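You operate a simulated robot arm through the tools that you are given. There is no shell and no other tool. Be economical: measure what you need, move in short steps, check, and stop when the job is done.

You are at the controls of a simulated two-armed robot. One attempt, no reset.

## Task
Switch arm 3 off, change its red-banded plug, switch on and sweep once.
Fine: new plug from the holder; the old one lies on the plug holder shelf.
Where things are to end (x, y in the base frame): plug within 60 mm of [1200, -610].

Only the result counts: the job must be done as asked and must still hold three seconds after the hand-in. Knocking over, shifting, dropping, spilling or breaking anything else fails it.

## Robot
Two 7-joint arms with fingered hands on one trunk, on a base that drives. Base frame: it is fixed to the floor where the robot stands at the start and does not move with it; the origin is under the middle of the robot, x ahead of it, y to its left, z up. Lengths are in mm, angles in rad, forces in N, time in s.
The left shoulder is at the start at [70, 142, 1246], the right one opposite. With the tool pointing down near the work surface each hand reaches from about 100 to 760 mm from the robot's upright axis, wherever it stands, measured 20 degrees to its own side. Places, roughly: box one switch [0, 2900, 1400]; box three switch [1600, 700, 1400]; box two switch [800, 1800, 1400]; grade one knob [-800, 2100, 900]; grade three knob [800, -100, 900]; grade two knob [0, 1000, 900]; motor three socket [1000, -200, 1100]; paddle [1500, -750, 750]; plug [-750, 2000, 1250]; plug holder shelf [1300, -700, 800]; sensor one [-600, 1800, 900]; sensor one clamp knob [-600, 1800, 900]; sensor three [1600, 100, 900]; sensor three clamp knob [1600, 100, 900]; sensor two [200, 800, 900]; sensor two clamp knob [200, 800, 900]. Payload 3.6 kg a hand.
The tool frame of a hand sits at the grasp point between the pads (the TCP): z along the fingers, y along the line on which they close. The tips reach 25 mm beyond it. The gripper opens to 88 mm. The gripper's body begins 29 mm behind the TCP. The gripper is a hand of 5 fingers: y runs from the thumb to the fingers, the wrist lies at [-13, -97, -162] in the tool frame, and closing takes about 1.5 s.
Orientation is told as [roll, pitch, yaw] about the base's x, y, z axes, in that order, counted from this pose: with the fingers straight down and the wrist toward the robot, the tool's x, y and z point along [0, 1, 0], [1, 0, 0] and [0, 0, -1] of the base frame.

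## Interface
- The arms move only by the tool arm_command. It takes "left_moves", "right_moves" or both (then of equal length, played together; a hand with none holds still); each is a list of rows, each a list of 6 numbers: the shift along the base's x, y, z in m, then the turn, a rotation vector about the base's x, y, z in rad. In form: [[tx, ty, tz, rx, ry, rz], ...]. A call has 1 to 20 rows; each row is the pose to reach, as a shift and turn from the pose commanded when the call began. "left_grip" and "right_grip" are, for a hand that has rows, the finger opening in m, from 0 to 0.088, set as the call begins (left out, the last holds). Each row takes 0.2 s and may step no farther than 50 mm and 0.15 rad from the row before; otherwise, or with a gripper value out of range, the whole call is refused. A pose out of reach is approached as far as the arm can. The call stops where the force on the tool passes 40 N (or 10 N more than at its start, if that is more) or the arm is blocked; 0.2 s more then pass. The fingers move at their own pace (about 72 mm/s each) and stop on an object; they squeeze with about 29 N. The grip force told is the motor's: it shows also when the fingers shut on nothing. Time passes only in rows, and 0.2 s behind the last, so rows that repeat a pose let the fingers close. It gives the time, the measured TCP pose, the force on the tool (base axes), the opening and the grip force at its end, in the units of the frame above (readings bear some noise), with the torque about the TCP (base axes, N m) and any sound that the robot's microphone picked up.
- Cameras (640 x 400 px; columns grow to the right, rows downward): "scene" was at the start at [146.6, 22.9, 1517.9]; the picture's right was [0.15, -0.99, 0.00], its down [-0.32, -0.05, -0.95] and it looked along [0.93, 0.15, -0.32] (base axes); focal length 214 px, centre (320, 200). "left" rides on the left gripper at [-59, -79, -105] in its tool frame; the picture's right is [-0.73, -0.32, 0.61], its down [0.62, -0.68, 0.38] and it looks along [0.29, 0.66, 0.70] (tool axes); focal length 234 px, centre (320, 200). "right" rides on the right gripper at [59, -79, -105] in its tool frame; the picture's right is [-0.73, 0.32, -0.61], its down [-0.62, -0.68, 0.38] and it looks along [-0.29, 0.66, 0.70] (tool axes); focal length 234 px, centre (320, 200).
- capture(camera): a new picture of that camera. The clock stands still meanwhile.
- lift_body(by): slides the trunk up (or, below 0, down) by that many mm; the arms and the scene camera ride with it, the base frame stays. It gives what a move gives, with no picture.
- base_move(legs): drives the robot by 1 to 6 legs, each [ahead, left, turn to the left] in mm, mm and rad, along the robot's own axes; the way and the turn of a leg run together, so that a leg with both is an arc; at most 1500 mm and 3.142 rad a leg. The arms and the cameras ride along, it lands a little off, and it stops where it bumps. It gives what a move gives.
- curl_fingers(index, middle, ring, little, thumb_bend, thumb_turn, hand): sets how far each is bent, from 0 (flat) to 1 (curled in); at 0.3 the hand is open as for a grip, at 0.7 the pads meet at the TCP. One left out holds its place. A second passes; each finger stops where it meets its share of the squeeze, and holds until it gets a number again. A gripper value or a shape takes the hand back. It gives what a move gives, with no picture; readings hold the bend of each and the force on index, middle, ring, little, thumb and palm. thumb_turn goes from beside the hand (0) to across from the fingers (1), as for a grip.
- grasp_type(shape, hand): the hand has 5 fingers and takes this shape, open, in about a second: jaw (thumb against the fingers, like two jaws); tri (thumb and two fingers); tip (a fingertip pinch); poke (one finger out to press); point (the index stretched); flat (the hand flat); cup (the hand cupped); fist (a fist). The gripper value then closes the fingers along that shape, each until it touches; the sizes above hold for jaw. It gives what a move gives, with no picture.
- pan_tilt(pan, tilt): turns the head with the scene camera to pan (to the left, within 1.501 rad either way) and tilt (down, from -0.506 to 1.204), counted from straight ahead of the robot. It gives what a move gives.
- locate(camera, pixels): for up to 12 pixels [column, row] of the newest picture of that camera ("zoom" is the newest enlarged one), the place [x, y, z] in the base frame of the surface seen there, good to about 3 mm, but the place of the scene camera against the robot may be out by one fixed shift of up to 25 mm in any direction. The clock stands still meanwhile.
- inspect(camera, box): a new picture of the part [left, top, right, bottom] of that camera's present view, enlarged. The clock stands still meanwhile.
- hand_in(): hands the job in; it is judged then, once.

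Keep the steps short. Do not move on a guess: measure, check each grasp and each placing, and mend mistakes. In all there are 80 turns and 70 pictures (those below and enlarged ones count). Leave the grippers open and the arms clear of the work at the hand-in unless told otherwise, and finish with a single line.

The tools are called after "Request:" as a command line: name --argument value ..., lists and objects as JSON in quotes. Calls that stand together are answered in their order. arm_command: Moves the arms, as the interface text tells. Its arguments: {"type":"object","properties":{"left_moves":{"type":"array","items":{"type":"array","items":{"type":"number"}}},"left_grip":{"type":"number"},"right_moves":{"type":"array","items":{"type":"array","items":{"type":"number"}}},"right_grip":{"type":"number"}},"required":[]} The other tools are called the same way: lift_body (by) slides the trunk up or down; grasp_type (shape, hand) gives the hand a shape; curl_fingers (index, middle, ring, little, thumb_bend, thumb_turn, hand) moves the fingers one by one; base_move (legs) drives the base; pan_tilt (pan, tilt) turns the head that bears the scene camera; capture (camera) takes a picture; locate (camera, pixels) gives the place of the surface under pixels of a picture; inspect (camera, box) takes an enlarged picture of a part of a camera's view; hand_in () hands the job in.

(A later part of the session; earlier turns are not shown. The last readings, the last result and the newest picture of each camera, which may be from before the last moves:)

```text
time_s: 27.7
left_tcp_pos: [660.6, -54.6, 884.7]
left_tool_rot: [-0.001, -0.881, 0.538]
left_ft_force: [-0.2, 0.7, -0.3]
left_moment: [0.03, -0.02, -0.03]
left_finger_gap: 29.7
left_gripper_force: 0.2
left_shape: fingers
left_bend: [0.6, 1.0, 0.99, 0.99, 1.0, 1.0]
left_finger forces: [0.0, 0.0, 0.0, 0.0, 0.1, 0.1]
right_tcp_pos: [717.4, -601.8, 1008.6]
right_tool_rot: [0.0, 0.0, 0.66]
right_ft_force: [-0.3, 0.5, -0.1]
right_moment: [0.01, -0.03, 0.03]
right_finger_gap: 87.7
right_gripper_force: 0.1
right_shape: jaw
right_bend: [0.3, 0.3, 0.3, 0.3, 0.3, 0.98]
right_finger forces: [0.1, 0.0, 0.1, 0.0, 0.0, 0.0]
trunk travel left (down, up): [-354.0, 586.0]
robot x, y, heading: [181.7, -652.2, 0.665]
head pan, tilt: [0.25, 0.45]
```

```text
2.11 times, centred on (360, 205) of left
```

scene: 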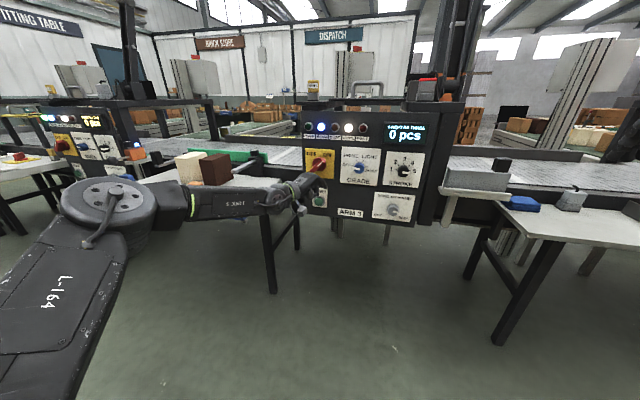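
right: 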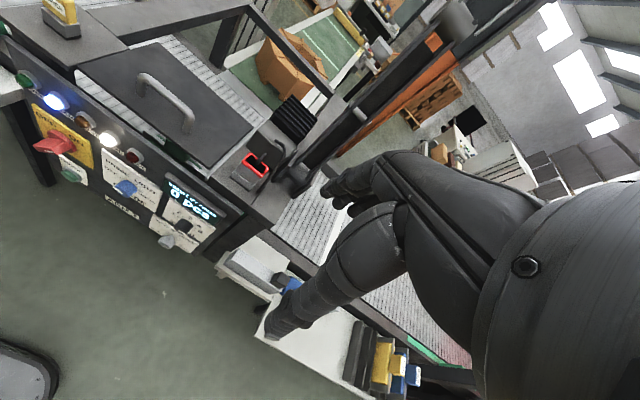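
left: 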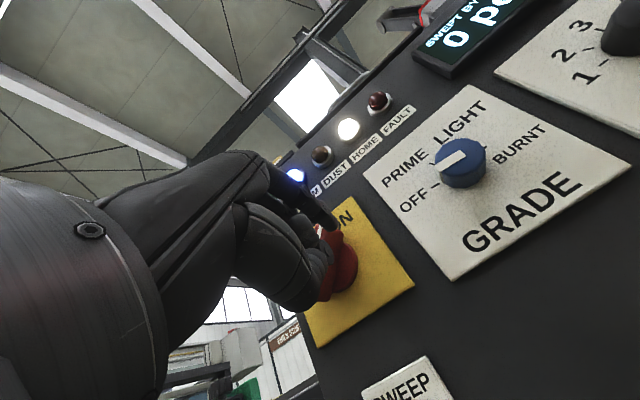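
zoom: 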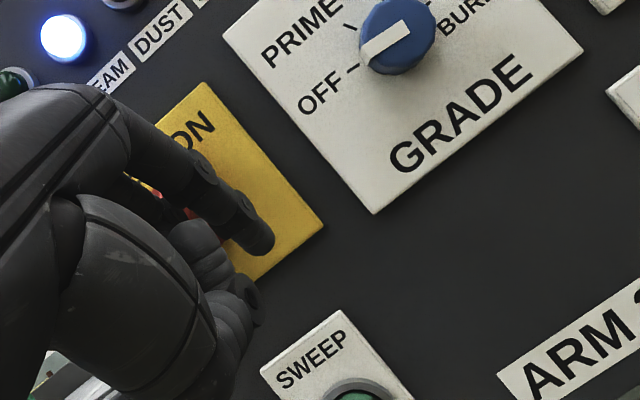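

Request:
locate --camera "zoom" --pixels '[[262, 243], [268, 235], [250, 215], [225, 190], [250, 290], [235, 285]]'

```text
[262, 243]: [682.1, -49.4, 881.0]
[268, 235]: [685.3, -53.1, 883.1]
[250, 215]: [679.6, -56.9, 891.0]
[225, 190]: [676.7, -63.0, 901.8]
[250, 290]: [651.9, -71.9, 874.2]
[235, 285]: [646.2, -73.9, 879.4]
```

The tip is at about u=450, z=886, n=513. I'll raise it 20 mm and drive 60 mm ahead, ending about 20 mm short of the bar's face, then advance with the arm.

Request:
base_move --legs '[[60, 0, 0]]'

Request:
arm_command --left_moves '[[0, 0, 0.02, 0, 0, 0]]'

Request:
inspect --camera "left" --box '[260, 130, 440, 290]'

Request:
locate --camera "zoom" --pixels '[[265, 240], [275, 220], [250, 190], [230, 200], [235, 250], [270, 260]]'

```text
time_s: 28.7
left_tcp_pos: [708.7, -16.6, 882.6]
left_tool_rot: [-0.002, -0.879, 0.536]
left_ft_force: [-0.1, 0.4, -0.2]
left_moment: [0.01, 0.01, 0.01]
left_finger_gap: 29.8
left_gripper_force: 0.0
left_shape: fingers
left_bend: [0.6, 1.0, 0.99, 0.99, 1.0, 1.0]
left_finger forces: [0.1, 0.0, 0.1, 0.1, 0.0, 0.0]
right_tcp_pos: [766.9, -563.3, 1009.0]
right_tool_rot: [0.0, 0.003, 0.659]
right_ft_force: [-0.1, -0.9, -0.1]
right_moment: [-0.02, 0.03, 0.0]
right_finger_gap: 87.8
right_gripper_force: 0.0
right_shape: jaw
right_bend: [0.3, 0.3, 0.3, 0.3, 0.3, 0.98]
right_finger forces: [0.0, 0.0, 0.0, 0.1, 0.1, 0.0]
trunk travel left (down, up): [-354.0, 586.0]
robot x, y, heading: [227.6, -616.0, 0.657]
head pan, tilt: [0.25, 0.45]
```

```text
time_s: 29.1
left_tcp_pos: [708.0, -17.2, 904.8]
left_tool_rot: [-0.001, -0.882, 0.537]
left_ft_force: [0.1, -0.1, 0.6]
left_moment: [0.0, 0.03, -0.03]
left_finger_gap: 29.6
left_gripper_force: 0.1
left_shape: fingers
left_bend: [0.6, 1.0, 0.99, 0.99, 1.0, 1.0]
left_finger forces: [0.0, 0.0, 0.0, 0.1, 0.1, 0.1]
right_tcp_pos: [766.8, -562.9, 1008.2]
right_tool_rot: [0.0, 0.0, 0.658]
right_ft_force: [-0.6, 0.3, 0.1]
right_moment: [-0.03, -0.02, -0.03]
right_finger_gap: 87.5
right_gripper_force: 0.1
right_shape: jaw
right_bend: [0.3, 0.3, 0.3, 0.3, 0.3, 0.98]
right_finger forces: [0.1, 0.0, 0.0, 0.0, 0.0, 0.0]
trunk travel left (down, up): [-354.0, 586.0]
robot x, y, heading: [227.9, -615.0, 0.653]
head pan, tilt: [0.25, 0.45]
```

```text
2.50 times, centred on (350, 210) of left
```

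zoom: 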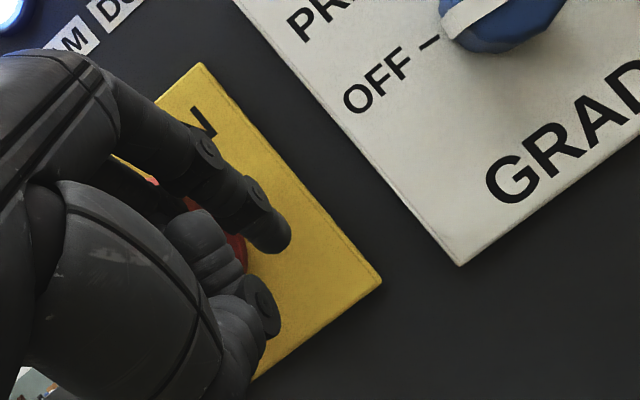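

```text
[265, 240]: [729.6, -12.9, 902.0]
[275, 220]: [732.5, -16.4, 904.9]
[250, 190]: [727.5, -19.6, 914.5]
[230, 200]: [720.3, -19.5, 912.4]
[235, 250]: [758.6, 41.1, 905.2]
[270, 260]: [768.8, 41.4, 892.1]
```

The tip sits right of the bar with clear room. I'll advance 43 mm alongside it, then sweep the fingertip left over the top to carry the bar from ON to OFF.

Request:
arm_command --left_moves '[[0.0114, 0.0087, 0, 0, 0, 0], [0.0227, 0.0174, 0, 0, 0, 0], [0.0341, 0.0261, 0, 0, 0, 0], [0.0274, 0.0348, 0.009, 0, 0, 0], [0.0262, 0.0364, 0.02, 0, 0, 0], [0.0219, 0.042, 0.03, 0, 0, 0], [0.0159, 0.0499, 0.036, 0, 0, 0], [0.0089, 0.0591, 0.038, 0, 0, 0], [0.0049, 0.0642, 0.038, 0, 0, 0]]'

Request:
inspect --camera "left" --box '[200, 80, 480, 290]'

```text
time_s: 31.1
left_tcp_pos: [704.8, 44.4, 942.1]
left_tool_rot: [-0.001, -0.881, 0.536]
left_ft_force: [0.9, 0.1, -0.3]
left_moment: [0.0, 0.01, 0.02]
left_finger_gap: 29.5
left_gripper_force: 0.4
left_shape: fingers
left_bend: [0.6, 1.0, 0.99, 0.99, 1.0, 1.0]
left_finger forces: [0.3, 0.0, 0.0, 0.1, 0.0, 0.1]
left hand out of reach, approached as far as the arm can: row 2, 3, 4, 5, 6, 7, 8, 9
right_tcp_pos: [766.7, -565.1, 1008.5]
right_tool_rot: [0.0, 0.001, 0.659]
right_ft_force: [-0.2, 0.3, 0.0]
right_moment: [-0.02, 0.0, 0.0]
right_finger_gap: 87.7
right_gripper_force: 0.1
right_shape: jaw
right_bend: [0.3, 0.3, 0.3, 0.3, 0.3, 0.98]
right_finger forces: [0.0, 0.0, 0.1, 0.0, 0.0, 0.0]
trunk travel left (down, up): [-354.0, 586.0]
robot x, y, heading: [228.4, -615.9, 0.659]
head pan, tilt: [0.25, 0.45]
```

```text
1.90 times, centred on (340, 185) of left
```

zoom: 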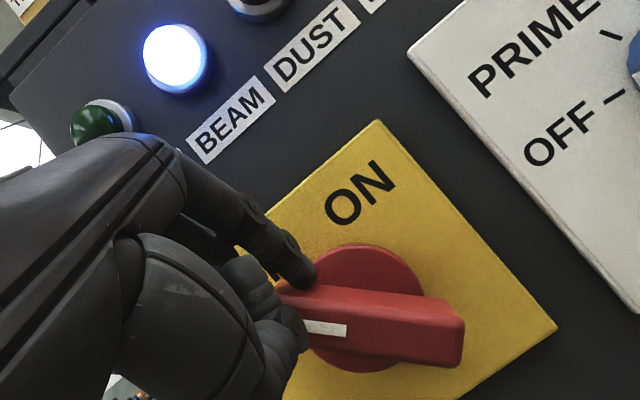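

The bar has swung over to point up-left. I'll back the finger off and check the panel with the scene camera.

Request:
arm_command --left_moves '[[-0.004, -0.003, 0.012, 0, 0, 0], [-0.02, -0.015, 0.012, 0, 0, 0], [-0.036, -0.027, 0.01, 0, 0, 0], [-0.06, -0.045, 0, 0, 0, 0]]'

Request:
base_move --legs '[[-100, 0, 0]]'

Request:
inspect --camera "scene" --box '[270, 80, 460, 240]'

```text
time_s: 32.1
left_tcp_pos: [643.8, -0.3, 941.3]
left_tool_rot: [0.0, -0.881, 0.536]
left_ft_force: [-0.9, -0.6, -0.3]
left_moment: [-0.03, 0.0, 0.0]
left_finger_gap: 29.7
left_gripper_force: 0.1
left_shape: fingers
left_bend: [0.6, 1.0, 0.99, 0.99, 1.0, 1.0]
left_finger forces: [0.1, 0.0, 0.0, 0.0, 0.0, 0.0]
right_tcp_pos: [766.3, -564.9, 1008.9]
right_tool_rot: [0.001, 0.0, 0.658]
right_ft_force: [0.3, -0.1, -0.1]
right_moment: [-0.01, 0.02, -0.02]
right_finger_gap: 87.8
right_gripper_force: 0.2
right_shape: jaw
right_bend: [0.3, 0.3, 0.3, 0.3, 0.3, 0.98]
right_finger forces: [0.0, 0.1, 0.1, 0.0, 0.1, 0.0]
trunk travel left (down, up): [-354.0, 586.0]
robot x, y, heading: [235.1, -618.3, 0.657]
head pan, tilt: [0.25, 0.45]
```

```text
time_s: 33.3
left_tcp_pos: [563.0, -62.9, 942.1]
left_tool_rot: [0.001, -0.884, 0.535]
left_ft_force: [-0.6, 0.6, 0.5]
left_moment: [-0.02, -0.03, 0.0]
left_finger_gap: 29.7
left_gripper_force: 0.0
left_shape: fingers
left_bend: [0.6, 1.0, 0.99, 0.99, 1.0, 1.0]
left_finger forces: [0.0, 0.0, 0.1, 0.0, 0.1, 0.0]
right_tcp_pos: [685.5, -625.6, 1009.0]
right_tool_rot: [-0.001, -0.002, 0.658]
right_ft_force: [-1.3, 0.7, -0.1]
right_moment: [0.03, -0.03, 0.04]
right_finger_gap: 87.8
right_gripper_force: 0.1
right_shape: jaw
right_bend: [0.3, 0.3, 0.3, 0.3, 0.3, 0.98]
right_finger forces: [0.0, 0.1, 0.0, 0.0, 0.1, 0.1]
trunk travel left (down, up): [-354.0, 586.0]
robot x, y, heading: [150.8, -677.8, 0.658]
head pan, tilt: [0.25, 0.45]
```

```text
2.50 times, centred on (365, 160) of scene
```

zoom: 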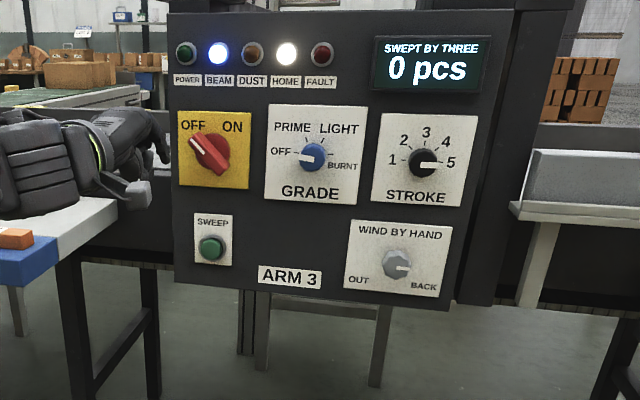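

The switch is at OFF and nothing else was disturbed. Next I'll raise the trunk for the plug and tuck the left hand back.

Request:
lift_body --by 300

Request:
arm_command --left_moves '[[-0.033, -0.0255, 0.01, -0.075, 0.126, 0], [-0.066, -0.051, 0.02, -0.15, 0.252, 0], [-0.099, -0.0765, 0.03, -0.225, 0.378, 0], [-0.132, -0.102, 0.04, -0.3, 0.505, 0], [-0.165, -0.1275, 0.05, -0.375, 0.631, 0], [-0.198, -0.153, 0.06, -0.45, 0.757, 0]]'

```text
time_s: 36.3
left_tcp_pos: [565.1, -63.0, 1240.3]
left_tool_rot: [-0.001, -0.883, 0.538]
left_ft_force: [0.3, 0.4, -0.6]
left_moment: [0.01, -0.04, 0.05]
left_finger_gap: 29.5
left_gripper_force: 0.1
left_shape: fingers
left_bend: [0.6, 1.0, 0.99, 0.99, 1.0, 1.0]
left_finger forces: [0.0, 0.0, 0.0, 0.0, 0.1, 0.0]
right_tcp_pos: [685.7, -624.6, 1309.3]
right_tool_rot: [-0.002, 0.001, 0.659]
right_ft_force: [1.0, 0.5, 0.1]
right_moment: [0.01, -0.01, -0.01]
right_finger_gap: 87.4
right_gripper_force: 0.0
right_shape: jaw
right_bend: [0.3, 0.3, 0.3, 0.3, 0.3, 0.98]
right_finger forces: [0.0, 0.1, 0.0, 0.1, 0.1, 0.0]
trunk travel left (down, up): [-654.0, 286.0]
robot x, y, heading: [150.4, -678.7, 0.665]
head pan, tilt: [0.25, 0.45]
```

```text
time_s: 37.7
left_tcp_pos: [365.1, -217.3, 1302.3]
left_tool_rot: [-0.001, -0.001, 0.533]
left_ft_force: [0.2, -0.2, -0.3]
left_moment: [0.01, 0.0, -0.01]
left_finger_gap: 29.5
left_gripper_force: 0.1
left_shape: fingers
left_bend: [0.6, 1.0, 0.99, 0.99, 1.0, 1.0]
left_finger forces: [0.0, 0.0, 0.0, 0.0, 0.1, 0.0]
right_tcp_pos: [685.5, -625.6, 1309.0]
right_tool_rot: [-0.002, -0.001, 0.657]
right_ft_force: [-0.3, 0.9, -0.8]
right_moment: [0.02, 0.0, -0.01]
right_finger_gap: 87.7
right_gripper_force: 0.1
right_shape: jaw
right_bend: [0.3, 0.3, 0.3, 0.3, 0.3, 0.98]
right_finger forces: [0.1, 0.0, 0.0, 0.0, 0.1, 0.0]
trunk travel left (down, up): [-654.0, 286.0]
robot x, y, heading: [146.1, -677.8, 0.656]
head pan, tilt: [0.25, 0.45]
```

Now I'll drive left 185 and ahead 350 to bring the right hand in front of the socket, then look at the plug.

Request:
base_move --legs '[[0, 185, 0], [350, 0, 0]]'

Request:
inspect --camera "right" --box '[160, 60, 480, 260]'

Request:
capture --camera "scene"

```text
time_s: 41.0
left_tcp_pos: [528.1, 146.6, 1302.1]
left_tool_rot: [-0.002, -0.001, 0.54]
left_ft_force: [-0.8, -0.1, 0.3]
left_moment: [-0.02, 0.02, -0.02]
left_finger_gap: 29.7
left_gripper_force: 0.0
left_shape: fingers
left_bend: [0.6, 1.0, 0.99, 0.99, 1.0, 1.0]
left_finger forces: [0.0, 0.0, 0.0, 0.0, 0.0, 0.1]
right_tcp_pos: [848.2, -265.2, 1308.8]
right_tool_rot: [0.0, -0.002, 0.66]
right_ft_force: [0.4, -0.3, 0.8]
right_moment: [-0.02, 0.01, -0.01]
right_finger_gap: 87.7
right_gripper_force: 0.0
right_shape: jaw
right_bend: [0.3, 0.3, 0.3, 0.3, 0.3, 0.98]
right_finger forces: [0.0, 0.0, 0.0, 0.1, 0.0, 0.0]
trunk travel left (down, up): [-654.0, 286.0]
robot x, y, heading: [313.8, -316.3, 0.661]
head pan, tilt: [0.25, 0.45]
```

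```text
2.00 times, centred on (320, 160) of right
```

zoom: 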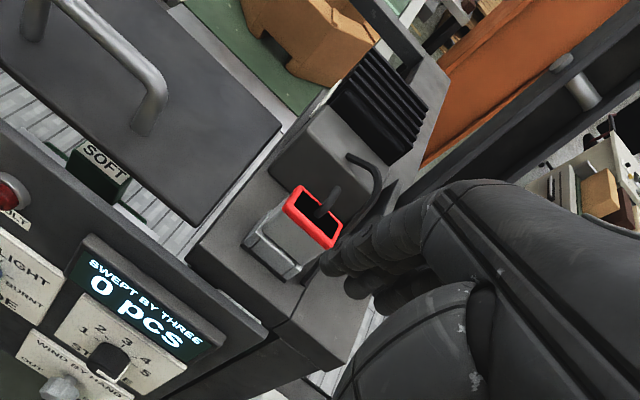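

```text
31 pictures are left
```

scene: 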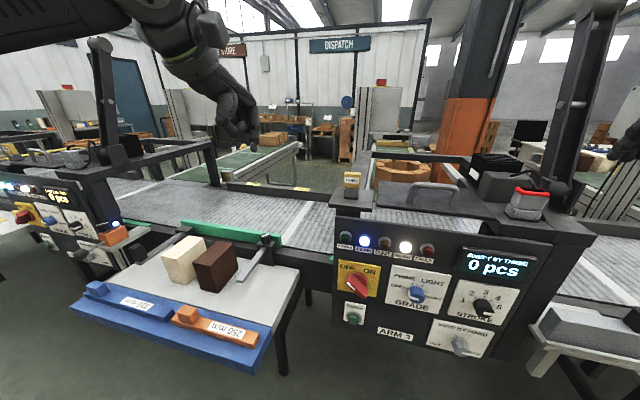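

Request:
locate --camera "zoom" --pixels '[[303, 187], [285, 209], [341, 223], [327, 248], [272, 240], [308, 268], [254, 233], [290, 268], [244, 245], [287, 279], [327, 195], [380, 185]]'

Request:
inspect --camera "right" --box '[260, 120, 370, 210]'

```text
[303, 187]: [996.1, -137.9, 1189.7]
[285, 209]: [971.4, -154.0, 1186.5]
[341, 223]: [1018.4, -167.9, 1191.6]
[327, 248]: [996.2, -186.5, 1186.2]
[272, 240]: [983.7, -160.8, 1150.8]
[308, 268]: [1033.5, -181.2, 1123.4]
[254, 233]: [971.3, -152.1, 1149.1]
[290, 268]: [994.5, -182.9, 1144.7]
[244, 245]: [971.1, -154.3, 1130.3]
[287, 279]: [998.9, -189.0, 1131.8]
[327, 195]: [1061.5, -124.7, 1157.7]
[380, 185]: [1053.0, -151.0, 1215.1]
```

```text
4.44 times, centred on (315, 165) of right
```

zoom: 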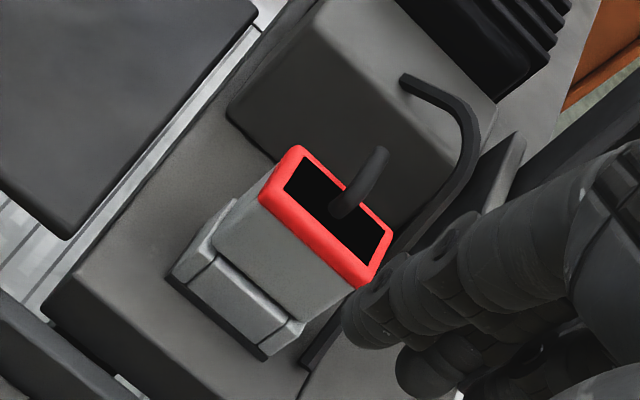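

The plug body is about 30 mm (along the panel normal) by 40 mm, with its top at z≈1189 and centre [995,-161]. I'll measure the clearance behind it.

Request:
locate --camera "zoom" --pixels '[[228, 110], [260, 145], [320, 100], [320, 20], [440, 165], [475, 140], [407, 78], [360, 185], [380, 152], [415, 225], [345, 130], [505, 150]]'

Request:
grasp_type --hand "right" --shape "tri"

Request:
inspect --camera "right" --box '[240, 90, 480, 300]'

```text
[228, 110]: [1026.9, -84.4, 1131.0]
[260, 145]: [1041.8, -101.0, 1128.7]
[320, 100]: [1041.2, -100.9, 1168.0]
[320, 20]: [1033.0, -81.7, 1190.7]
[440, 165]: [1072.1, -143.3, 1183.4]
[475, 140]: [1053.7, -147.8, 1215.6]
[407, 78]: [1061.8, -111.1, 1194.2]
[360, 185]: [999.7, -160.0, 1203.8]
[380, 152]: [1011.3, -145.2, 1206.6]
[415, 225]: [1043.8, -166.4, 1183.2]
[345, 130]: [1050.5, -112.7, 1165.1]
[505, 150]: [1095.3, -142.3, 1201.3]
```

```text
time_s: 42.0
left_tcp_pos: [529.5, 146.0, 1302.0]
left_tool_rot: [0.0, 0.0, 0.54]
left_ft_force: [0.5, -0.2, -0.5]
left_moment: [0.01, 0.0, 0.01]
left_finger_gap: 29.6
left_gripper_force: 0.0
left_shape: fingers
left_bend: [0.6, 1.0, 0.99, 0.99, 1.0, 1.0]
left_finger forces: [0.0, 0.0, 0.0, 0.1, 0.0, 0.1]
right_tcp_pos: [850.0, -265.5, 1309.4]
right_tool_rot: [-0.001, 0.002, 0.663]
right_ft_force: [0.5, 0.3, -0.3]
right_moment: [-0.02, 0.02, -0.04]
right_finger_gap: 87.6
right_gripper_force: 0.0
right_shape: tri
right_bend: [0.3, 0.3, 0.99, 0.99, 0.3, 0.98]
right_finger forces: [0.1, 0.1, 0.0, 0.1, 0.0, 0.1]
trunk travel left (down, up): [-654.0, 286.0]
robot x, y, heading: [315.4, -314.6, 0.661]
head pan, tilt: [0.25, 0.45]
```

```text
1.90 times, centred on (360, 195) of right
```

zoom: 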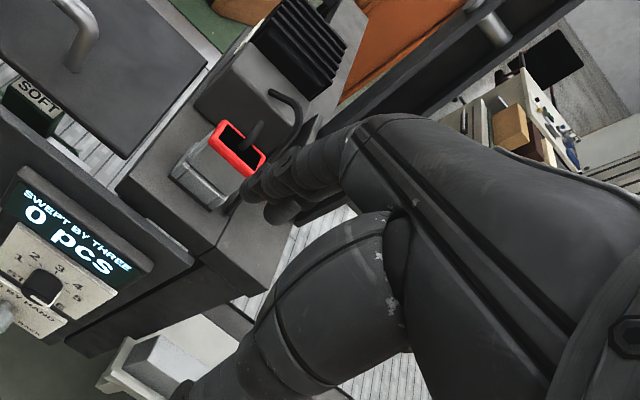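

Request:
locate --camera "zoom" --pixels '[[250, 190], [255, 180], [275, 215], [285, 165], [320, 170], [180, 395], [240, 345], [290, 320]]'

Request:
capture --camera "right"

```text
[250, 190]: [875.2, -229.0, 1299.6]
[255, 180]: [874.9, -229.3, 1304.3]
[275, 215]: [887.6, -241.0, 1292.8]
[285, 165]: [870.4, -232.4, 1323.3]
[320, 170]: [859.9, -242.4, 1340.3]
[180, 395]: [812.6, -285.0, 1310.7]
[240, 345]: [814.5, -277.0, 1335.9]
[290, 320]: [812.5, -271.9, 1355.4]
```

```text
28 pictures are left
```

right: 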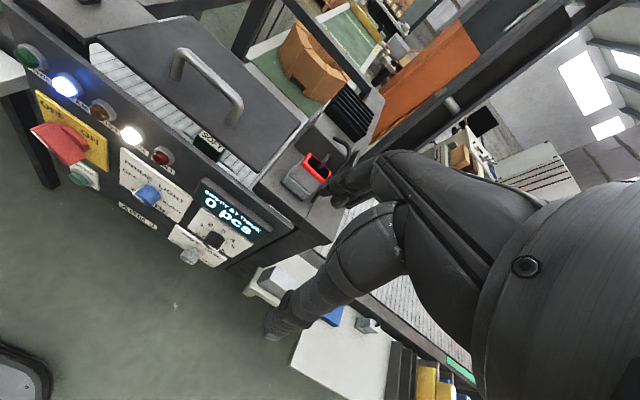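

In the tri shape, index and middle straddle the TCP by about ±15 mm, and the thumb and fingers are 42 mm either side of it. I'll move to hover over the plug at z 1309 with the opening narrowed to 60 mm.

Request:
arm_command --right_moves '[[0.0364, 0.0261, 0, 0, 0, 0], [0.0728, 0.0522, 0, 0, 0, 0], [0.109, 0.0783, 0, 0, 0, 0], [0.1455, 0.1044, 0, 0, 0, 0], [0.1455, 0.1044, -0.03, 0, 0, 0], [0.1455, 0.1044, -0.055, 0, 0, 0]]' --right_grip 0.06

Request:
inspect --camera "right" --box '[220, 180, 460, 400]'

Request:
pan_tilt --pan -0.35 --tilt 0.45

Request:
inspect --camera "scene" --box '[200, 60, 440, 260]'

```text
time_s: 43.4
left_tcp_pos: [529.8, 145.4, 1301.6]
left_tool_rot: [-0.001, -0.002, 0.537]
left_ft_force: [0.1, -0.2, -0.3]
left_moment: [-0.01, 0.0, 0.0]
left_finger_gap: 29.7
left_gripper_force: 0.1
left_shape: fingers
left_bend: [0.6, 1.0, 0.99, 0.99, 1.0, 1.0]
left_finger forces: [0.0, 0.2, 0.0, 0.0, 0.0, 0.0]
right_tcp_pos: [997.8, -159.6, 1253.1]
right_tool_rot: [0.0, 0.002, 0.66]
right_ft_force: [0.2, 0.3, 0.2]
right_moment: [0.01, -0.01, -0.01]
right_finger_gap: 60.1
right_gripper_force: 0.0
right_shape: tri
right_bend: [0.73, 0.38, 0.99, 0.99, 0.59, 0.99]
right_finger forces: [0.0, 0.0, 0.0, 0.0, 0.1, 0.0]
right hand out of reach, approached as far as the arm can: row 4, 5
trunk travel left (down, up): [-654.0, 286.0]
robot x, y, heading: [308.3, -315.8, 0.659]
head pan, tilt: [0.25, 0.45]
```

```text
1.82 times, centred on (340, 290) of right
```

zoom: 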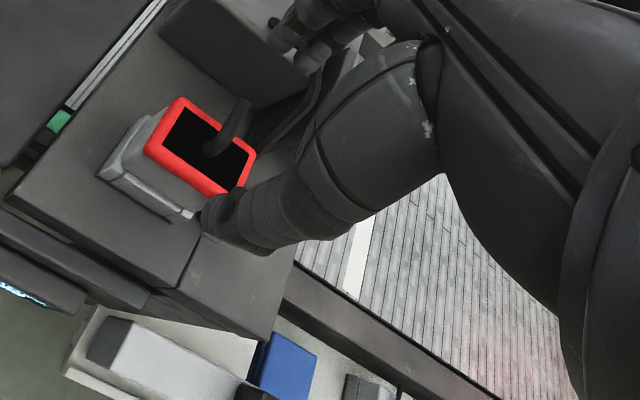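

```text
time_s: 44.4
left_tcp_pos: [530.2, 145.8, 1302.0]
left_tool_rot: [-0.001, -0.002, 0.54]
left_ft_force: [-1.4, -0.3, -0.4]
left_moment: [0.01, 0.0, -0.01]
left_finger_gap: 30.0
left_gripper_force: 0.0
left_shape: fingers
left_bend: [0.6, 1.0, 0.99, 0.99, 1.0, 1.0]
left_finger forces: [0.0, 0.1, 0.0, 0.0, 0.0, 0.0]
right_tcp_pos: [996.7, -159.0, 1254.1]
right_tool_rot: [0.001, 0.001, 0.663]
right_ft_force: [-0.7, -0.2, 0.3]
right_moment: [-0.05, -0.03, -0.01]
right_finger_gap: 60.3
right_gripper_force: 0.0
right_shape: tri
right_bend: [0.73, 0.38, 0.99, 0.99, 0.59, 0.99]
right_finger forces: [0.1, 0.0, 0.0, 0.0, 0.1, 0.0]
trunk travel left (down, up): [-654.0, 286.0]
robot x, y, heading: [315.9, -314.9, 0.661]
head pan, tilt: [-0.351, 0.45]
```

```text
2.00 times, centred on (320, 160) of scene
```

zoom: 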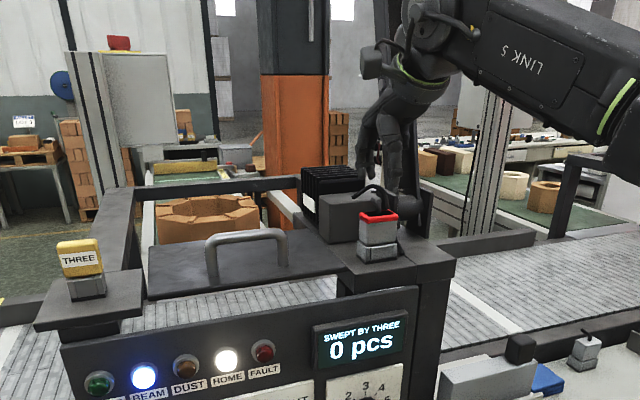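

In tri the fingers set themselves unevenly (index 0.73, middle 0.38). I'll set the fingers myself instead: index, middle and thumb at 0.42, ring and little tucked.

Request:
curl_fingers --hand "right" --index 0.42 --middle 0.42 --ring 1.0 --little 1.0 --thumb_bend 0.42 --thumb_turn 1.0

Request:
inspect --camera "right" --box '[240, 160, 440, 340]'

Request:
inspect --camera "scene" --box '[330, 90, 450, 210]'

```text
time_s: 45.4
left_tcp_pos: [528.5, 145.9, 1301.8]
left_tool_rot: [-0.002, -0.001, 0.539]
left_ft_force: [-0.3, -0.5, -0.1]
left_moment: [0.03, 0.01, -0.02]
left_finger_gap: 29.5
left_gripper_force: 0.1
left_shape: fingers
left_bend: [0.6, 1.0, 0.99, 0.99, 1.0, 1.0]
left_finger forces: [0.1, 0.0, 0.1, 0.0, 0.0, 0.0]
right_tcp_pos: [997.2, -159.4, 1253.3]
right_tool_rot: [0.001, 0.0, 0.661]
right_ft_force: [0.3, 1.1, 0.0]
right_moment: [0.02, 0.02, 0.01]
right_finger_gap: 58.7
right_gripper_force: 0.0
right_shape: fingers
right_bend: [0.42, 0.42, 1.0, 1.0, 0.42, 0.99]
right_finger forces: [0.0, 0.0, 0.0, 0.1, 0.0, 0.1]
trunk travel left (down, up): [-654.0, 286.0]
robot x, y, heading: [314.7, -317.6, 0.661]
head pan, tilt: [-0.351, 0.45]
```

```text
2.22 times, centred on (340, 250) of right
```

zoom: 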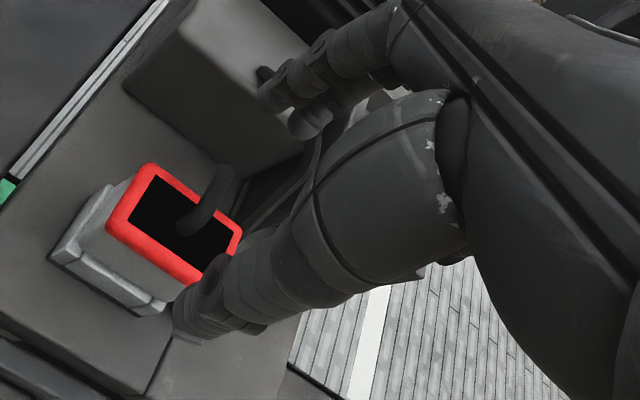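

```text
3.33 times, centred on (390, 150) of scene
```

zoom: 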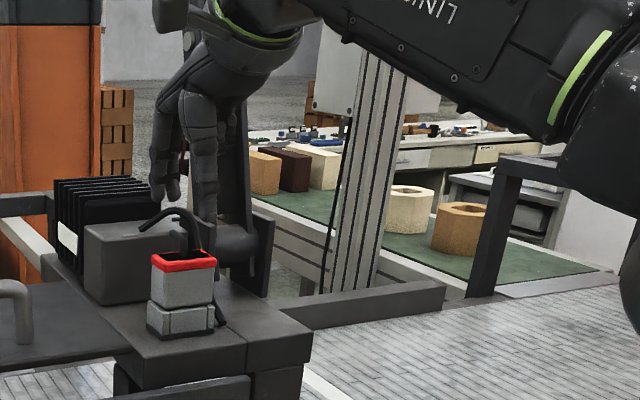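

Request:
locate --camera "right" --pixels '[[317, 203], [322, 207], [334, 216], [281, 306], [285, 296], [298, 303], [264, 234], [246, 260], [304, 264], [288, 286], [275, 224]]'

```text
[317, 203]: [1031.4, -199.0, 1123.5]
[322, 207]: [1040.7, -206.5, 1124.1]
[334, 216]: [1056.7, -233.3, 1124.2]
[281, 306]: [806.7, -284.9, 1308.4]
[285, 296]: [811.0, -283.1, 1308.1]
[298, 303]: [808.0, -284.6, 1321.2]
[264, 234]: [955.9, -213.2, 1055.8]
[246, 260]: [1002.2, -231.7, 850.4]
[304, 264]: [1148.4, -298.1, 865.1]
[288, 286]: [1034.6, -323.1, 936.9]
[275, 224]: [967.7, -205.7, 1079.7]
```

Request:
inspect --camera "right" --box '[240, 160, 440, 340]'

Request:
locate --camera "zoom" --pixels '[[265, 98], [280, 100], [310, 120], [185, 325], [205, 300], [215, 270], [147, 165], [108, 228], [240, 232], [190, 285], [225, 170], [190, 225]]'

```text
2.22 times, centred on (340, 250) of right
```

zoom: 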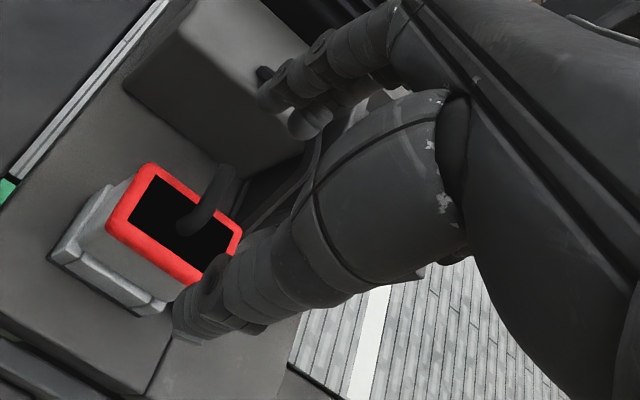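

```text
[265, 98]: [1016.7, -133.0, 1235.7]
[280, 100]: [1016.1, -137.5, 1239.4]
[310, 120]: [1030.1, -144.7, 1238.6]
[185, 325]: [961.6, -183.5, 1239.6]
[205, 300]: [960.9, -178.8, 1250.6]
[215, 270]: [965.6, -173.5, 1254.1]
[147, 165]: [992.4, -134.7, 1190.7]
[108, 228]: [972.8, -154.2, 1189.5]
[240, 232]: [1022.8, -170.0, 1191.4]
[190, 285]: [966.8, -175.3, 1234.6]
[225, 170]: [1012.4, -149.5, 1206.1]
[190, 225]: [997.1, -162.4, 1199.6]
```

Fingers are open about 60 mm and centred on the plug within 2–7 mm. I'll shift 4 mm left and descend to TCP z≈1184, so the tips stay above the socket collar.

Request:
arm_command --right_moves '[[-0.0024, 0.0032, -0.015, 0, 0, 0], [-0.0024, 0.0032, -0.03, 0, 0, 0], [-0.0024, 0.0032, -0.045, 0, 0, 0], [-0.0024, 0.0032, -0.058, 0, 0, 0], [-0.0024, 0.0032, -0.069, 0, 0, 0]]'

Request:
inspect --camera "right" --box '[240, 200, 400, 360]'

```text
time_s: 46.5
left_tcp_pos: [530.6, 146.2, 1301.1]
left_tool_rot: [-0.003, -0.001, 0.539]
left_ft_force: [-0.5, -0.3, -0.4]
left_moment: [0.02, -0.02, -0.02]
left_finger_gap: 29.4
left_gripper_force: 0.0
left_shape: fingers
left_bend: [0.6, 1.0, 0.99, 0.99, 1.0, 1.0]
left_finger forces: [0.0, 0.0, 0.0, 0.1, 0.0, 0.1]
right_tcp_pos: [994.6, -157.8, 1185.2]
right_tool_rot: [0.001, 0.001, 0.663]
right_ft_force: [-0.5, 0.2, 0.6]
right_moment: [0.02, -0.02, -0.01]
right_finger_gap: 58.3
right_gripper_force: 0.2
right_shape: fingers
right_bend: [0.42, 0.42, 1.0, 1.0, 0.42, 0.99]
right_finger forces: [0.0, 0.0, 0.0, 0.0, 0.0, 0.0]
trunk travel left (down, up): [-654.0, 286.0]
robot x, y, heading: [311.4, -316.4, 0.662]
head pan, tilt: [-0.351, 0.45]
```

```text
2.50 times, centred on (320, 280) of right
```

zoom: 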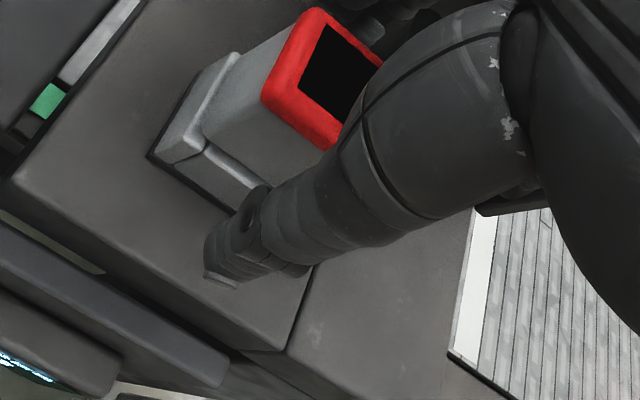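

The fingers straddle the plug with no contact force. Closing index, middle and thumb.

Request:
curl_fingers --hand "right" --index 0.8 --middle 0.8 --thumb_bend 0.8

Request:
inspect --camera "right" --box '[220, 160, 420, 360]'

```text
time_s: 47.5
left_tcp_pos: [531.0, 146.9, 1301.7]
left_tool_rot: [-0.003, -0.001, 0.539]
left_ft_force: [0.0, 0.1, -0.2]
left_moment: [0.01, 0.0, 0.0]
left_finger_gap: 29.6
left_gripper_force: 0.0
left_shape: fingers
left_bend: [0.6, 1.0, 0.99, 0.99, 1.0, 1.0]
left_finger forces: [0.1, 0.1, 0.0, 0.0, 0.1, 0.0]
right_tcp_pos: [994.8, -156.7, 1184.3]
right_tool_rot: [0.0, -0.002, 0.662]
right_ft_force: [5.8, 3.9, 0.9]
right_moment: [0.09, -0.14, 0.0]
right_finger_gap: 21.5
right_gripper_force: 16.5
right_shape: fingers
right_bend: [0.71, 0.62, 1.0, 1.0, 0.59, 1.0]
right_finger forces: [9.9, 10.3, 0.1, 0.1, 13.9, 0.1]
trunk travel left (down, up): [-654.0, 286.0]
robot x, y, heading: [314.9, -319.6, 0.666]
head pan, tilt: [-0.351, 0.45]
```

```text
2.00 times, centred on (320, 260) of right
```

zoom: 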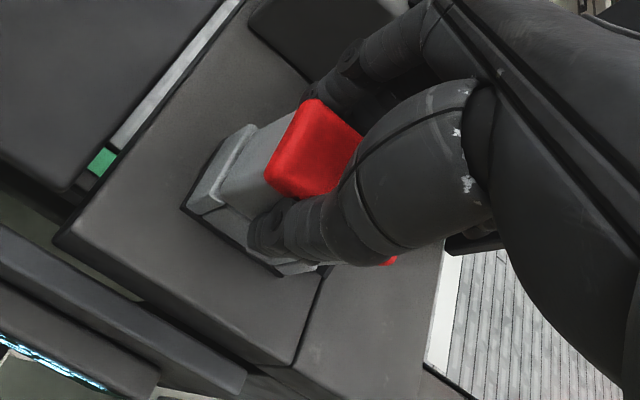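

All three fingers hold with 10–14 N. I'll pull straight up slowly.

Request:
arm_command --right_moves '[[0, 0, 0.005, 0, 0, 0], [0, 0, 0.01, 0, 0, 0], [0, 0, 0.015, 0, 0, 0], [0, 0, 0.025, 0, 0, 0], [0, 0, 0.04, 0, 0, 0]]'

Request:
inspect --camera "right" --box '[220, 160, 420, 360]'

```text
time_s: 48.8
left_tcp_pos: [529.5, 146.7, 1300.7]
left_tool_rot: [-0.001, -0.003, 0.535]
left_ft_force: [-0.1, -0.2, -0.1]
left_moment: [0.01, -0.01, -0.01]
left_finger_gap: 29.7
left_gripper_force: 0.1
left_shape: fingers
left_bend: [0.6, 1.0, 0.99, 0.99, 1.0, 1.0]
left_finger forces: [0.0, 0.0, 0.1, 0.1, 0.1, 0.1]
right_tcp_pos: [993.0, -156.7, 1223.6]
right_tool_rot: [0.0, 0.0, 0.661]
right_ft_force: [0.3, 0.9, -1.8]
right_moment: [-0.01, 0.01, -0.01]
right_finger_gap: 21.1
right_gripper_force: 15.0
right_shape: fingers
right_bend: [0.72, 0.63, 1.0, 1.0, 0.59, 1.0]
right_finger forces: [7.7, 7.8, 0.0, 0.0, 15.5, 0.0]
trunk travel left (down, up): [-654.0, 286.0]
robot x, y, heading: [314.7, -319.1, 0.657]
head pan, tilt: [-0.351, 0.45]
```

```text
2.00 times, centred on (320, 260) of right
```

zoom: 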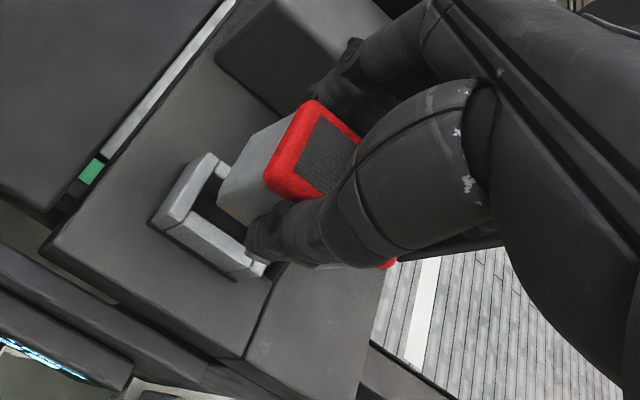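

The plug is free of its socket and held. I'll lift it another 70 mm clear, then back the base off and drive right, abreast of the plug shelf.

Request:
arm_command --right_moves '[[0, 0, 0.035, 0, 0, 0], [0, 0, 0.07, 0, 0, 0]]'

Request:
base_move --legs '[[-250, 0, 0], [0, -480, 0]]'

Request:
lift_body --by -330

Request:
capture --camera "scene"

Request:
capture --camera "right"

```text
time_s: 49.4
left_tcp_pos: [528.4, 144.9, 1302.1]
left_tool_rot: [-0.002, -0.002, 0.538]
left_ft_force: [-0.3, 0.1, -0.1]
left_moment: [0.04, 0.0, 0.0]
left_finger_gap: 29.6
left_gripper_force: 0.0
left_shape: fingers
left_bend: [0.6, 1.0, 0.99, 0.99, 1.0, 1.0]
left_finger forces: [0.0, 0.0, 0.0, 0.0, 0.0, 0.0]
right_tcp_pos: [982.7, -169.8, 1282.0]
right_tool_rot: [0.0, -0.004, 0.661]
right_ft_force: [-1.0, 0.0, -0.7]
right_moment: [0.03, -0.02, -0.01]
right_finger_gap: 21.1
right_gripper_force: 15.9
right_shape: fingers
right_bend: [0.72, 0.63, 1.0, 1.0, 0.59, 1.0]
right_finger forces: [7.7, 7.8, 0.1, 0.0, 15.5, 0.0]
right hand out of reach, approached as far as the arm can: row 2
trunk travel left (down, up): [-654.0, 286.0]
robot x, y, heading: [314.5, -318.2, 0.661]
head pan, tilt: [-0.351, 0.45]
```

```text
time_s: 53.6
left_tcp_pos: [626.4, -384.5, 1301.9]
left_tool_rot: [-0.003, -0.001, 0.542]
left_ft_force: [0.3, -0.3, -0.6]
left_moment: [0.04, 0.0, 0.0]
left_finger_gap: 29.8
left_gripper_force: 0.0
left_shape: fingers
left_bend: [0.6, 1.0, 0.99, 0.99, 1.0, 1.0]
left_finger forces: [0.0, 0.0, 0.0, 0.1, 0.1, 0.1]
right_tcp_pos: [1082.0, -698.0, 1281.1]
right_tool_rot: [0.0, -0.003, 0.666]
right_ft_force: [0.6, 0.1, 0.1]
right_moment: [-0.01, -0.01, 0.04]
right_finger_gap: 21.2
right_gripper_force: 15.1
right_shape: fingers
right_bend: [0.72, 0.63, 1.0, 1.0, 0.59, 1.0]
right_finger forces: [7.6, 7.8, 0.0, 0.0, 15.4, 0.1]
trunk travel left (down, up): [-654.0, 286.0]
robot x, y, heading: [411.6, -846.8, 0.666]
head pan, tilt: [-0.351, 0.45]
```

```text
time_s: 56.9
left_tcp_pos: [626.8, -385.0, 972.5]
left_tool_rot: [-0.003, -0.003, 0.542]
left_ft_force: [0.0, 0.8, 0.4]
left_moment: [0.02, -0.03, -0.02]
left_finger_gap: 29.6
left_gripper_force: 0.1
left_shape: fingers
left_bend: [0.6, 1.0, 0.99, 0.99, 1.0, 1.0]
left_finger forces: [0.0, 0.1, 0.1, 0.1, 0.0, 0.1]
right_tcp_pos: [1081.1, -699.4, 952.0]
right_tool_rot: [0.002, 0.0, 0.666]
right_ft_force: [0.4, -0.1, -0.9]
right_moment: [-0.01, 0.04, -0.02]
right_finger_gap: 20.8
right_gripper_force: 16.0
right_shape: fingers
right_bend: [0.72, 0.63, 1.0, 1.0, 0.59, 1.0]
right_finger forces: [7.7, 7.7, 0.0, 0.1, 15.6, 0.0]
trunk travel left (down, up): [-324.0, 616.0]
robot x, y, heading: [416.5, -847.7, 0.666]
head pan, tilt: [-0.351, 0.45]
```

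```text
19 pictures are left
```

scene: 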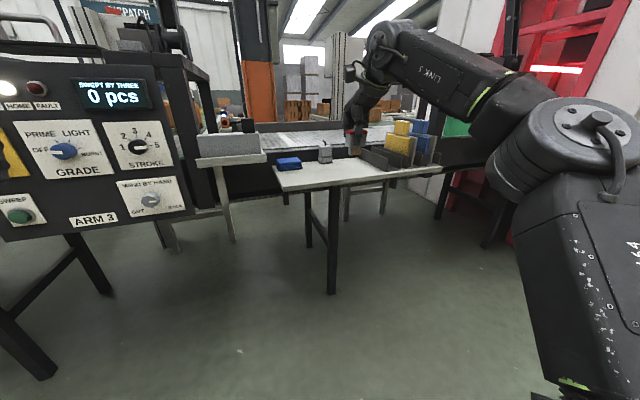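

```text
18 pictures are left
```

right: 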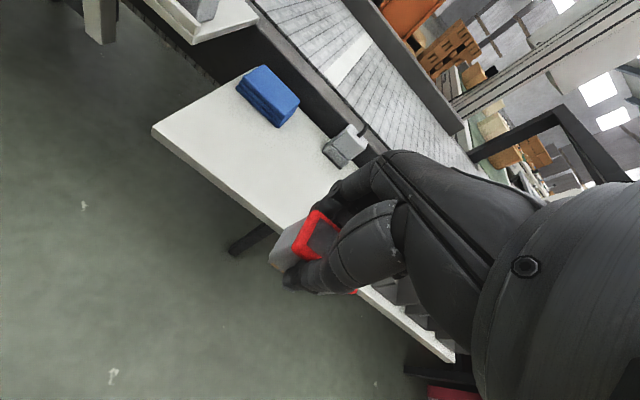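

The plug is held above the shelf's front edge. I'll measure the shelf, the holder and the plug's lower end.

Request:
locate --camera "right" --pixels '[[272, 264], [285, 250], [306, 218], [345, 140], [338, 152], [330, 160], [155, 131], [220, 175], [265, 200], [355, 130], [265, 118], [310, 150]]'

Request:
inspect --camera "right" --box '[230, 90, 410, 310]'

```text
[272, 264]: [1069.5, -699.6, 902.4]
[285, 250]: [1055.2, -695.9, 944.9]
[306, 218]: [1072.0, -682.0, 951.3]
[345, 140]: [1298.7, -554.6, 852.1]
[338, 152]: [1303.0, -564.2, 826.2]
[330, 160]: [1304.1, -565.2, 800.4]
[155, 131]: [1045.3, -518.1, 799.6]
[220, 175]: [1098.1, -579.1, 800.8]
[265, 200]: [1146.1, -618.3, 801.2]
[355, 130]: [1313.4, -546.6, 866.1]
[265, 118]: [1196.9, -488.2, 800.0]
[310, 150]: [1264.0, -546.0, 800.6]
```

```text
1.82 times, centred on (320, 200) of right
```

zoom: 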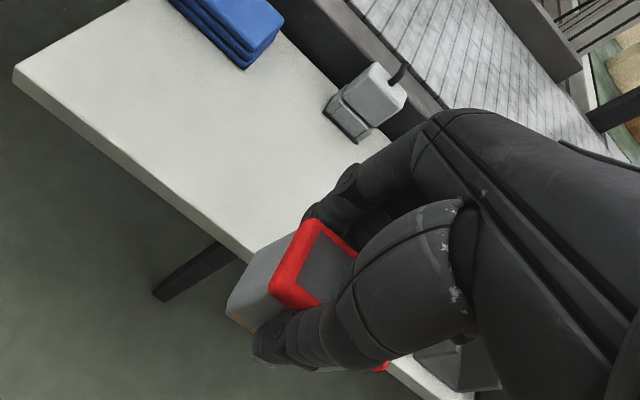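

Request:
inspect --camera "scene" --box '[270, 90, 450, 200]'

Request:
locate --camera "scene" --pixels '[[362, 150], [365, 160], [385, 170], [360, 163], [395, 150], [434, 165], [405, 173], [335, 178], [325, 152]]'

```text
3.56 times, centred on (360, 145) of scene
```

zoom: 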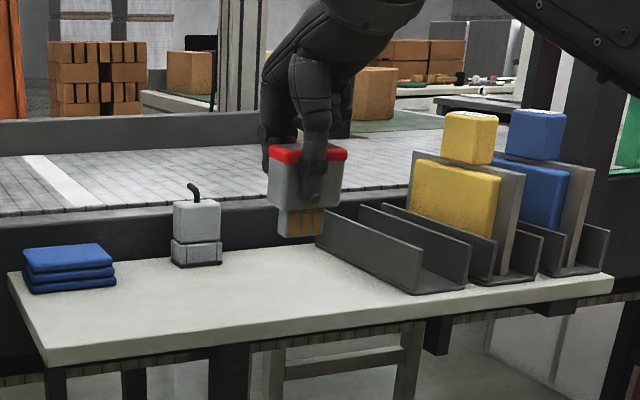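

```text
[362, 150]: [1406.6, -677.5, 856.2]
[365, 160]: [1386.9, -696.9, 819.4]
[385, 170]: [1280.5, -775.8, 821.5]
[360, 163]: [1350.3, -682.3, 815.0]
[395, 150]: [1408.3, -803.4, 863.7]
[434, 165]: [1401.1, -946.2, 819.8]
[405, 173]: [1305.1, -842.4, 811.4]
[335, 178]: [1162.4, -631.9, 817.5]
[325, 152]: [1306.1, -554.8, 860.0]
```

The shelf is at z 800, and the rack is 180 mm to the right of the target. I'll drive 148 mm ahead to bring the plug over [1200,-610], still about 95 mm above the shelf.

Request:
base_move --legs '[[148, 0, 0]]'

Request:
arm_command --right_moves '[[0, 0, -0.03, 0, 0, 0], [0, 0, -0.06, 0, 0, 0]]'

Request:
inspect --camera "right" --box '[220, 100, 420, 320]'

Request:
locate --camera "zoom" --pixels '[[270, 255], [235, 290], [225, 305], [260, 300], [310, 210], [200, 280]]'

```text
time_s: 58.2
left_tcp_pos: [742.0, -292.4, 971.1]
left_tool_rot: [-0.001, 0.0, 0.544]
left_ft_force: [0.3, 0.1, 0.2]
left_moment: [0.02, -0.02, -0.02]
left_finger_gap: 29.9
left_gripper_force: 0.1
left_shape: fingers
left_bend: [0.6, 1.0, 0.99, 0.99, 1.0, 1.0]
left_finger forces: [0.0, 0.0, 0.1, 0.1, 0.0, 0.0]
right_tcp_pos: [1198.2, -605.0, 951.2]
right_tool_rot: [0.0, -0.001, 0.671]
right_ft_force: [-0.7, 0.2, -0.7]
right_moment: [0.07, 0.0, 0.01]
right_finger_gap: 21.2
right_gripper_force: 15.3
right_shape: fingers
right_bend: [0.72, 0.63, 1.0, 1.0, 0.59, 1.0]
right_finger forces: [7.5, 7.9, 0.1, 0.0, 15.5, 0.1]
trunk travel left (down, up): [-324.0, 616.0]
robot x, y, heading: [532.6, -762.2, 0.669]
head pan, tilt: [-0.351, 0.45]
```

```text
time_s: 58.8
left_tcp_pos: [741.1, -292.8, 972.9]
left_tool_rot: [-0.001, -0.002, 0.548]
left_ft_force: [-0.2, -0.6, 0.1]
left_moment: [0.0, 0.0, -0.02]
left_finger_gap: 29.5
left_gripper_force: 0.1
left_shape: fingers
left_bend: [0.6, 1.0, 0.99, 0.99, 1.0, 1.0]
left_finger forces: [0.0, 0.1, 0.0, 0.0, 0.0, 0.0]
right_tcp_pos: [1198.8, -606.5, 889.1]
right_tool_rot: [0.002, 0.0, 0.671]
right_ft_force: [1.4, -0.3, -0.9]
right_moment: [0.02, -0.01, 0.02]
right_finger_gap: 20.8
right_gripper_force: 15.7
right_shape: fingers
right_bend: [0.72, 0.63, 1.0, 1.0, 0.59, 1.0]
right_finger forces: [7.6, 7.7, 0.1, 0.1, 15.5, 0.0]
trunk travel left (down, up): [-324.0, 616.0]
robot x, y, heading: [526.5, -756.9, 0.667]
head pan, tilt: [-0.351, 0.45]
```

```text
1.82 times, centred on (320, 210) of right
```

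zoom: 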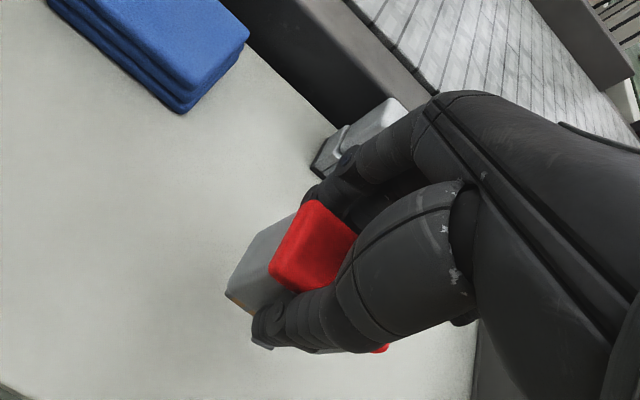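

```text
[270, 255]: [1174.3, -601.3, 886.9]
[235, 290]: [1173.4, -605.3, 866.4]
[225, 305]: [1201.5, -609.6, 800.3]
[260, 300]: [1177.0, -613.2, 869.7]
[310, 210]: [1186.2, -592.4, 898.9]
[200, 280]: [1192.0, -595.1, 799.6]
```

Request:
arm_command --right_moves '[[0, 0, -0.015, 0, 0, 0], [0, 0, -0.025, 0, 0, 0], [0, 0, -0.03, 0, 0, 0]]'

Request:
inspect --camera "scene" --box '[230, 100, 450, 260]'

```text
time_s: 59.6
left_tcp_pos: [740.9, -292.9, 972.7]
left_tool_rot: [-0.001, -0.002, 0.547]
left_ft_force: [0.1, -0.7, 0.3]
left_moment: [-0.04, 0.0, 0.04]
left_finger_gap: 29.8
left_gripper_force: 0.1
left_shape: fingers
left_bend: [0.6, 1.0, 0.99, 0.99, 1.0, 1.0]
left_finger forces: [0.0, 0.0, 0.0, 0.1, 0.0, 0.0]
right_tcp_pos: [1196.4, -604.4, 860.6]
right_tool_rot: [0.002, -0.003, 0.67]
right_ft_force: [0.6, -0.2, -0.4]
right_moment: [0.03, -0.02, -0.02]
right_finger_gap: 20.9
right_gripper_force: 15.6
right_shape: fingers
right_bend: [0.72, 0.63, 1.0, 1.0, 0.59, 1.0]
right_finger forces: [7.7, 7.7, 0.1, 0.1, 15.6, 0.1]
trunk travel left (down, up): [-324.0, 616.0]
robot x, y, heading: [524.6, -759.5, 0.666]
head pan, tilt: [-0.351, 0.45]
```

```text
2.50 times, centred on (340, 180) of scene
```

zoom: 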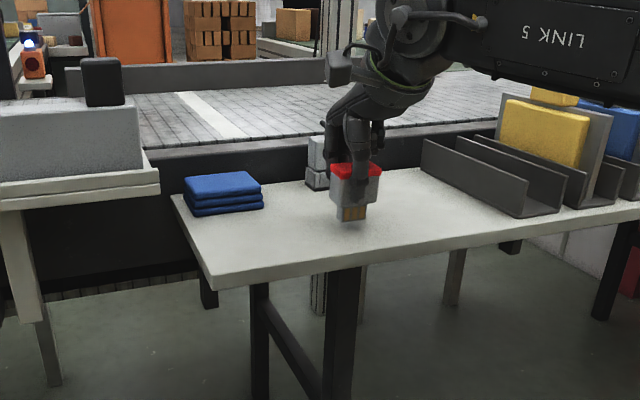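

No contact yet. I'll lower gently by 3 mm steps.

Request:
arm_command --right_moves '[[0, 0, -0.003, 0, 0, 0], [0, 0, -0.005, 0, 0, 0], [0, 0, -0.007, 0, 0, 0]]'

```text
time_s: 60.4
left_tcp_pos: [740.6, -292.8, 971.1]
left_tool_rot: [-0.002, -0.002, 0.545]
left_ft_force: [0.9, 0.0, -0.4]
left_moment: [0.0, 0.01, -0.01]
left_finger_gap: 29.7
left_gripper_force: 0.0
left_shape: fingers
left_bend: [0.6, 1.0, 0.99, 0.99, 1.0, 1.0]
left_finger forces: [0.0, 0.0, 0.0, 0.0, 0.0, 0.0]
right_tcp_pos: [1196.3, -604.7, 854.6]
right_tool_rot: [0.0, 0.001, 0.671]
right_ft_force: [0.0, 0.0, 0.0]
right_moment: [-0.02, 0.02, 0.0]
right_finger_gap: 21.3
right_gripper_force: 15.9
right_shape: fingers
right_bend: [0.72, 0.63, 1.0, 1.0, 0.59, 1.0]
right_finger forces: [7.6, 7.9, 0.0, 0.0, 15.6, 0.0]
trunk travel left (down, up): [-324.0, 616.0]
robot x, y, heading: [524.6, -757.2, 0.668]
head pan, tilt: [-0.351, 0.45]
```

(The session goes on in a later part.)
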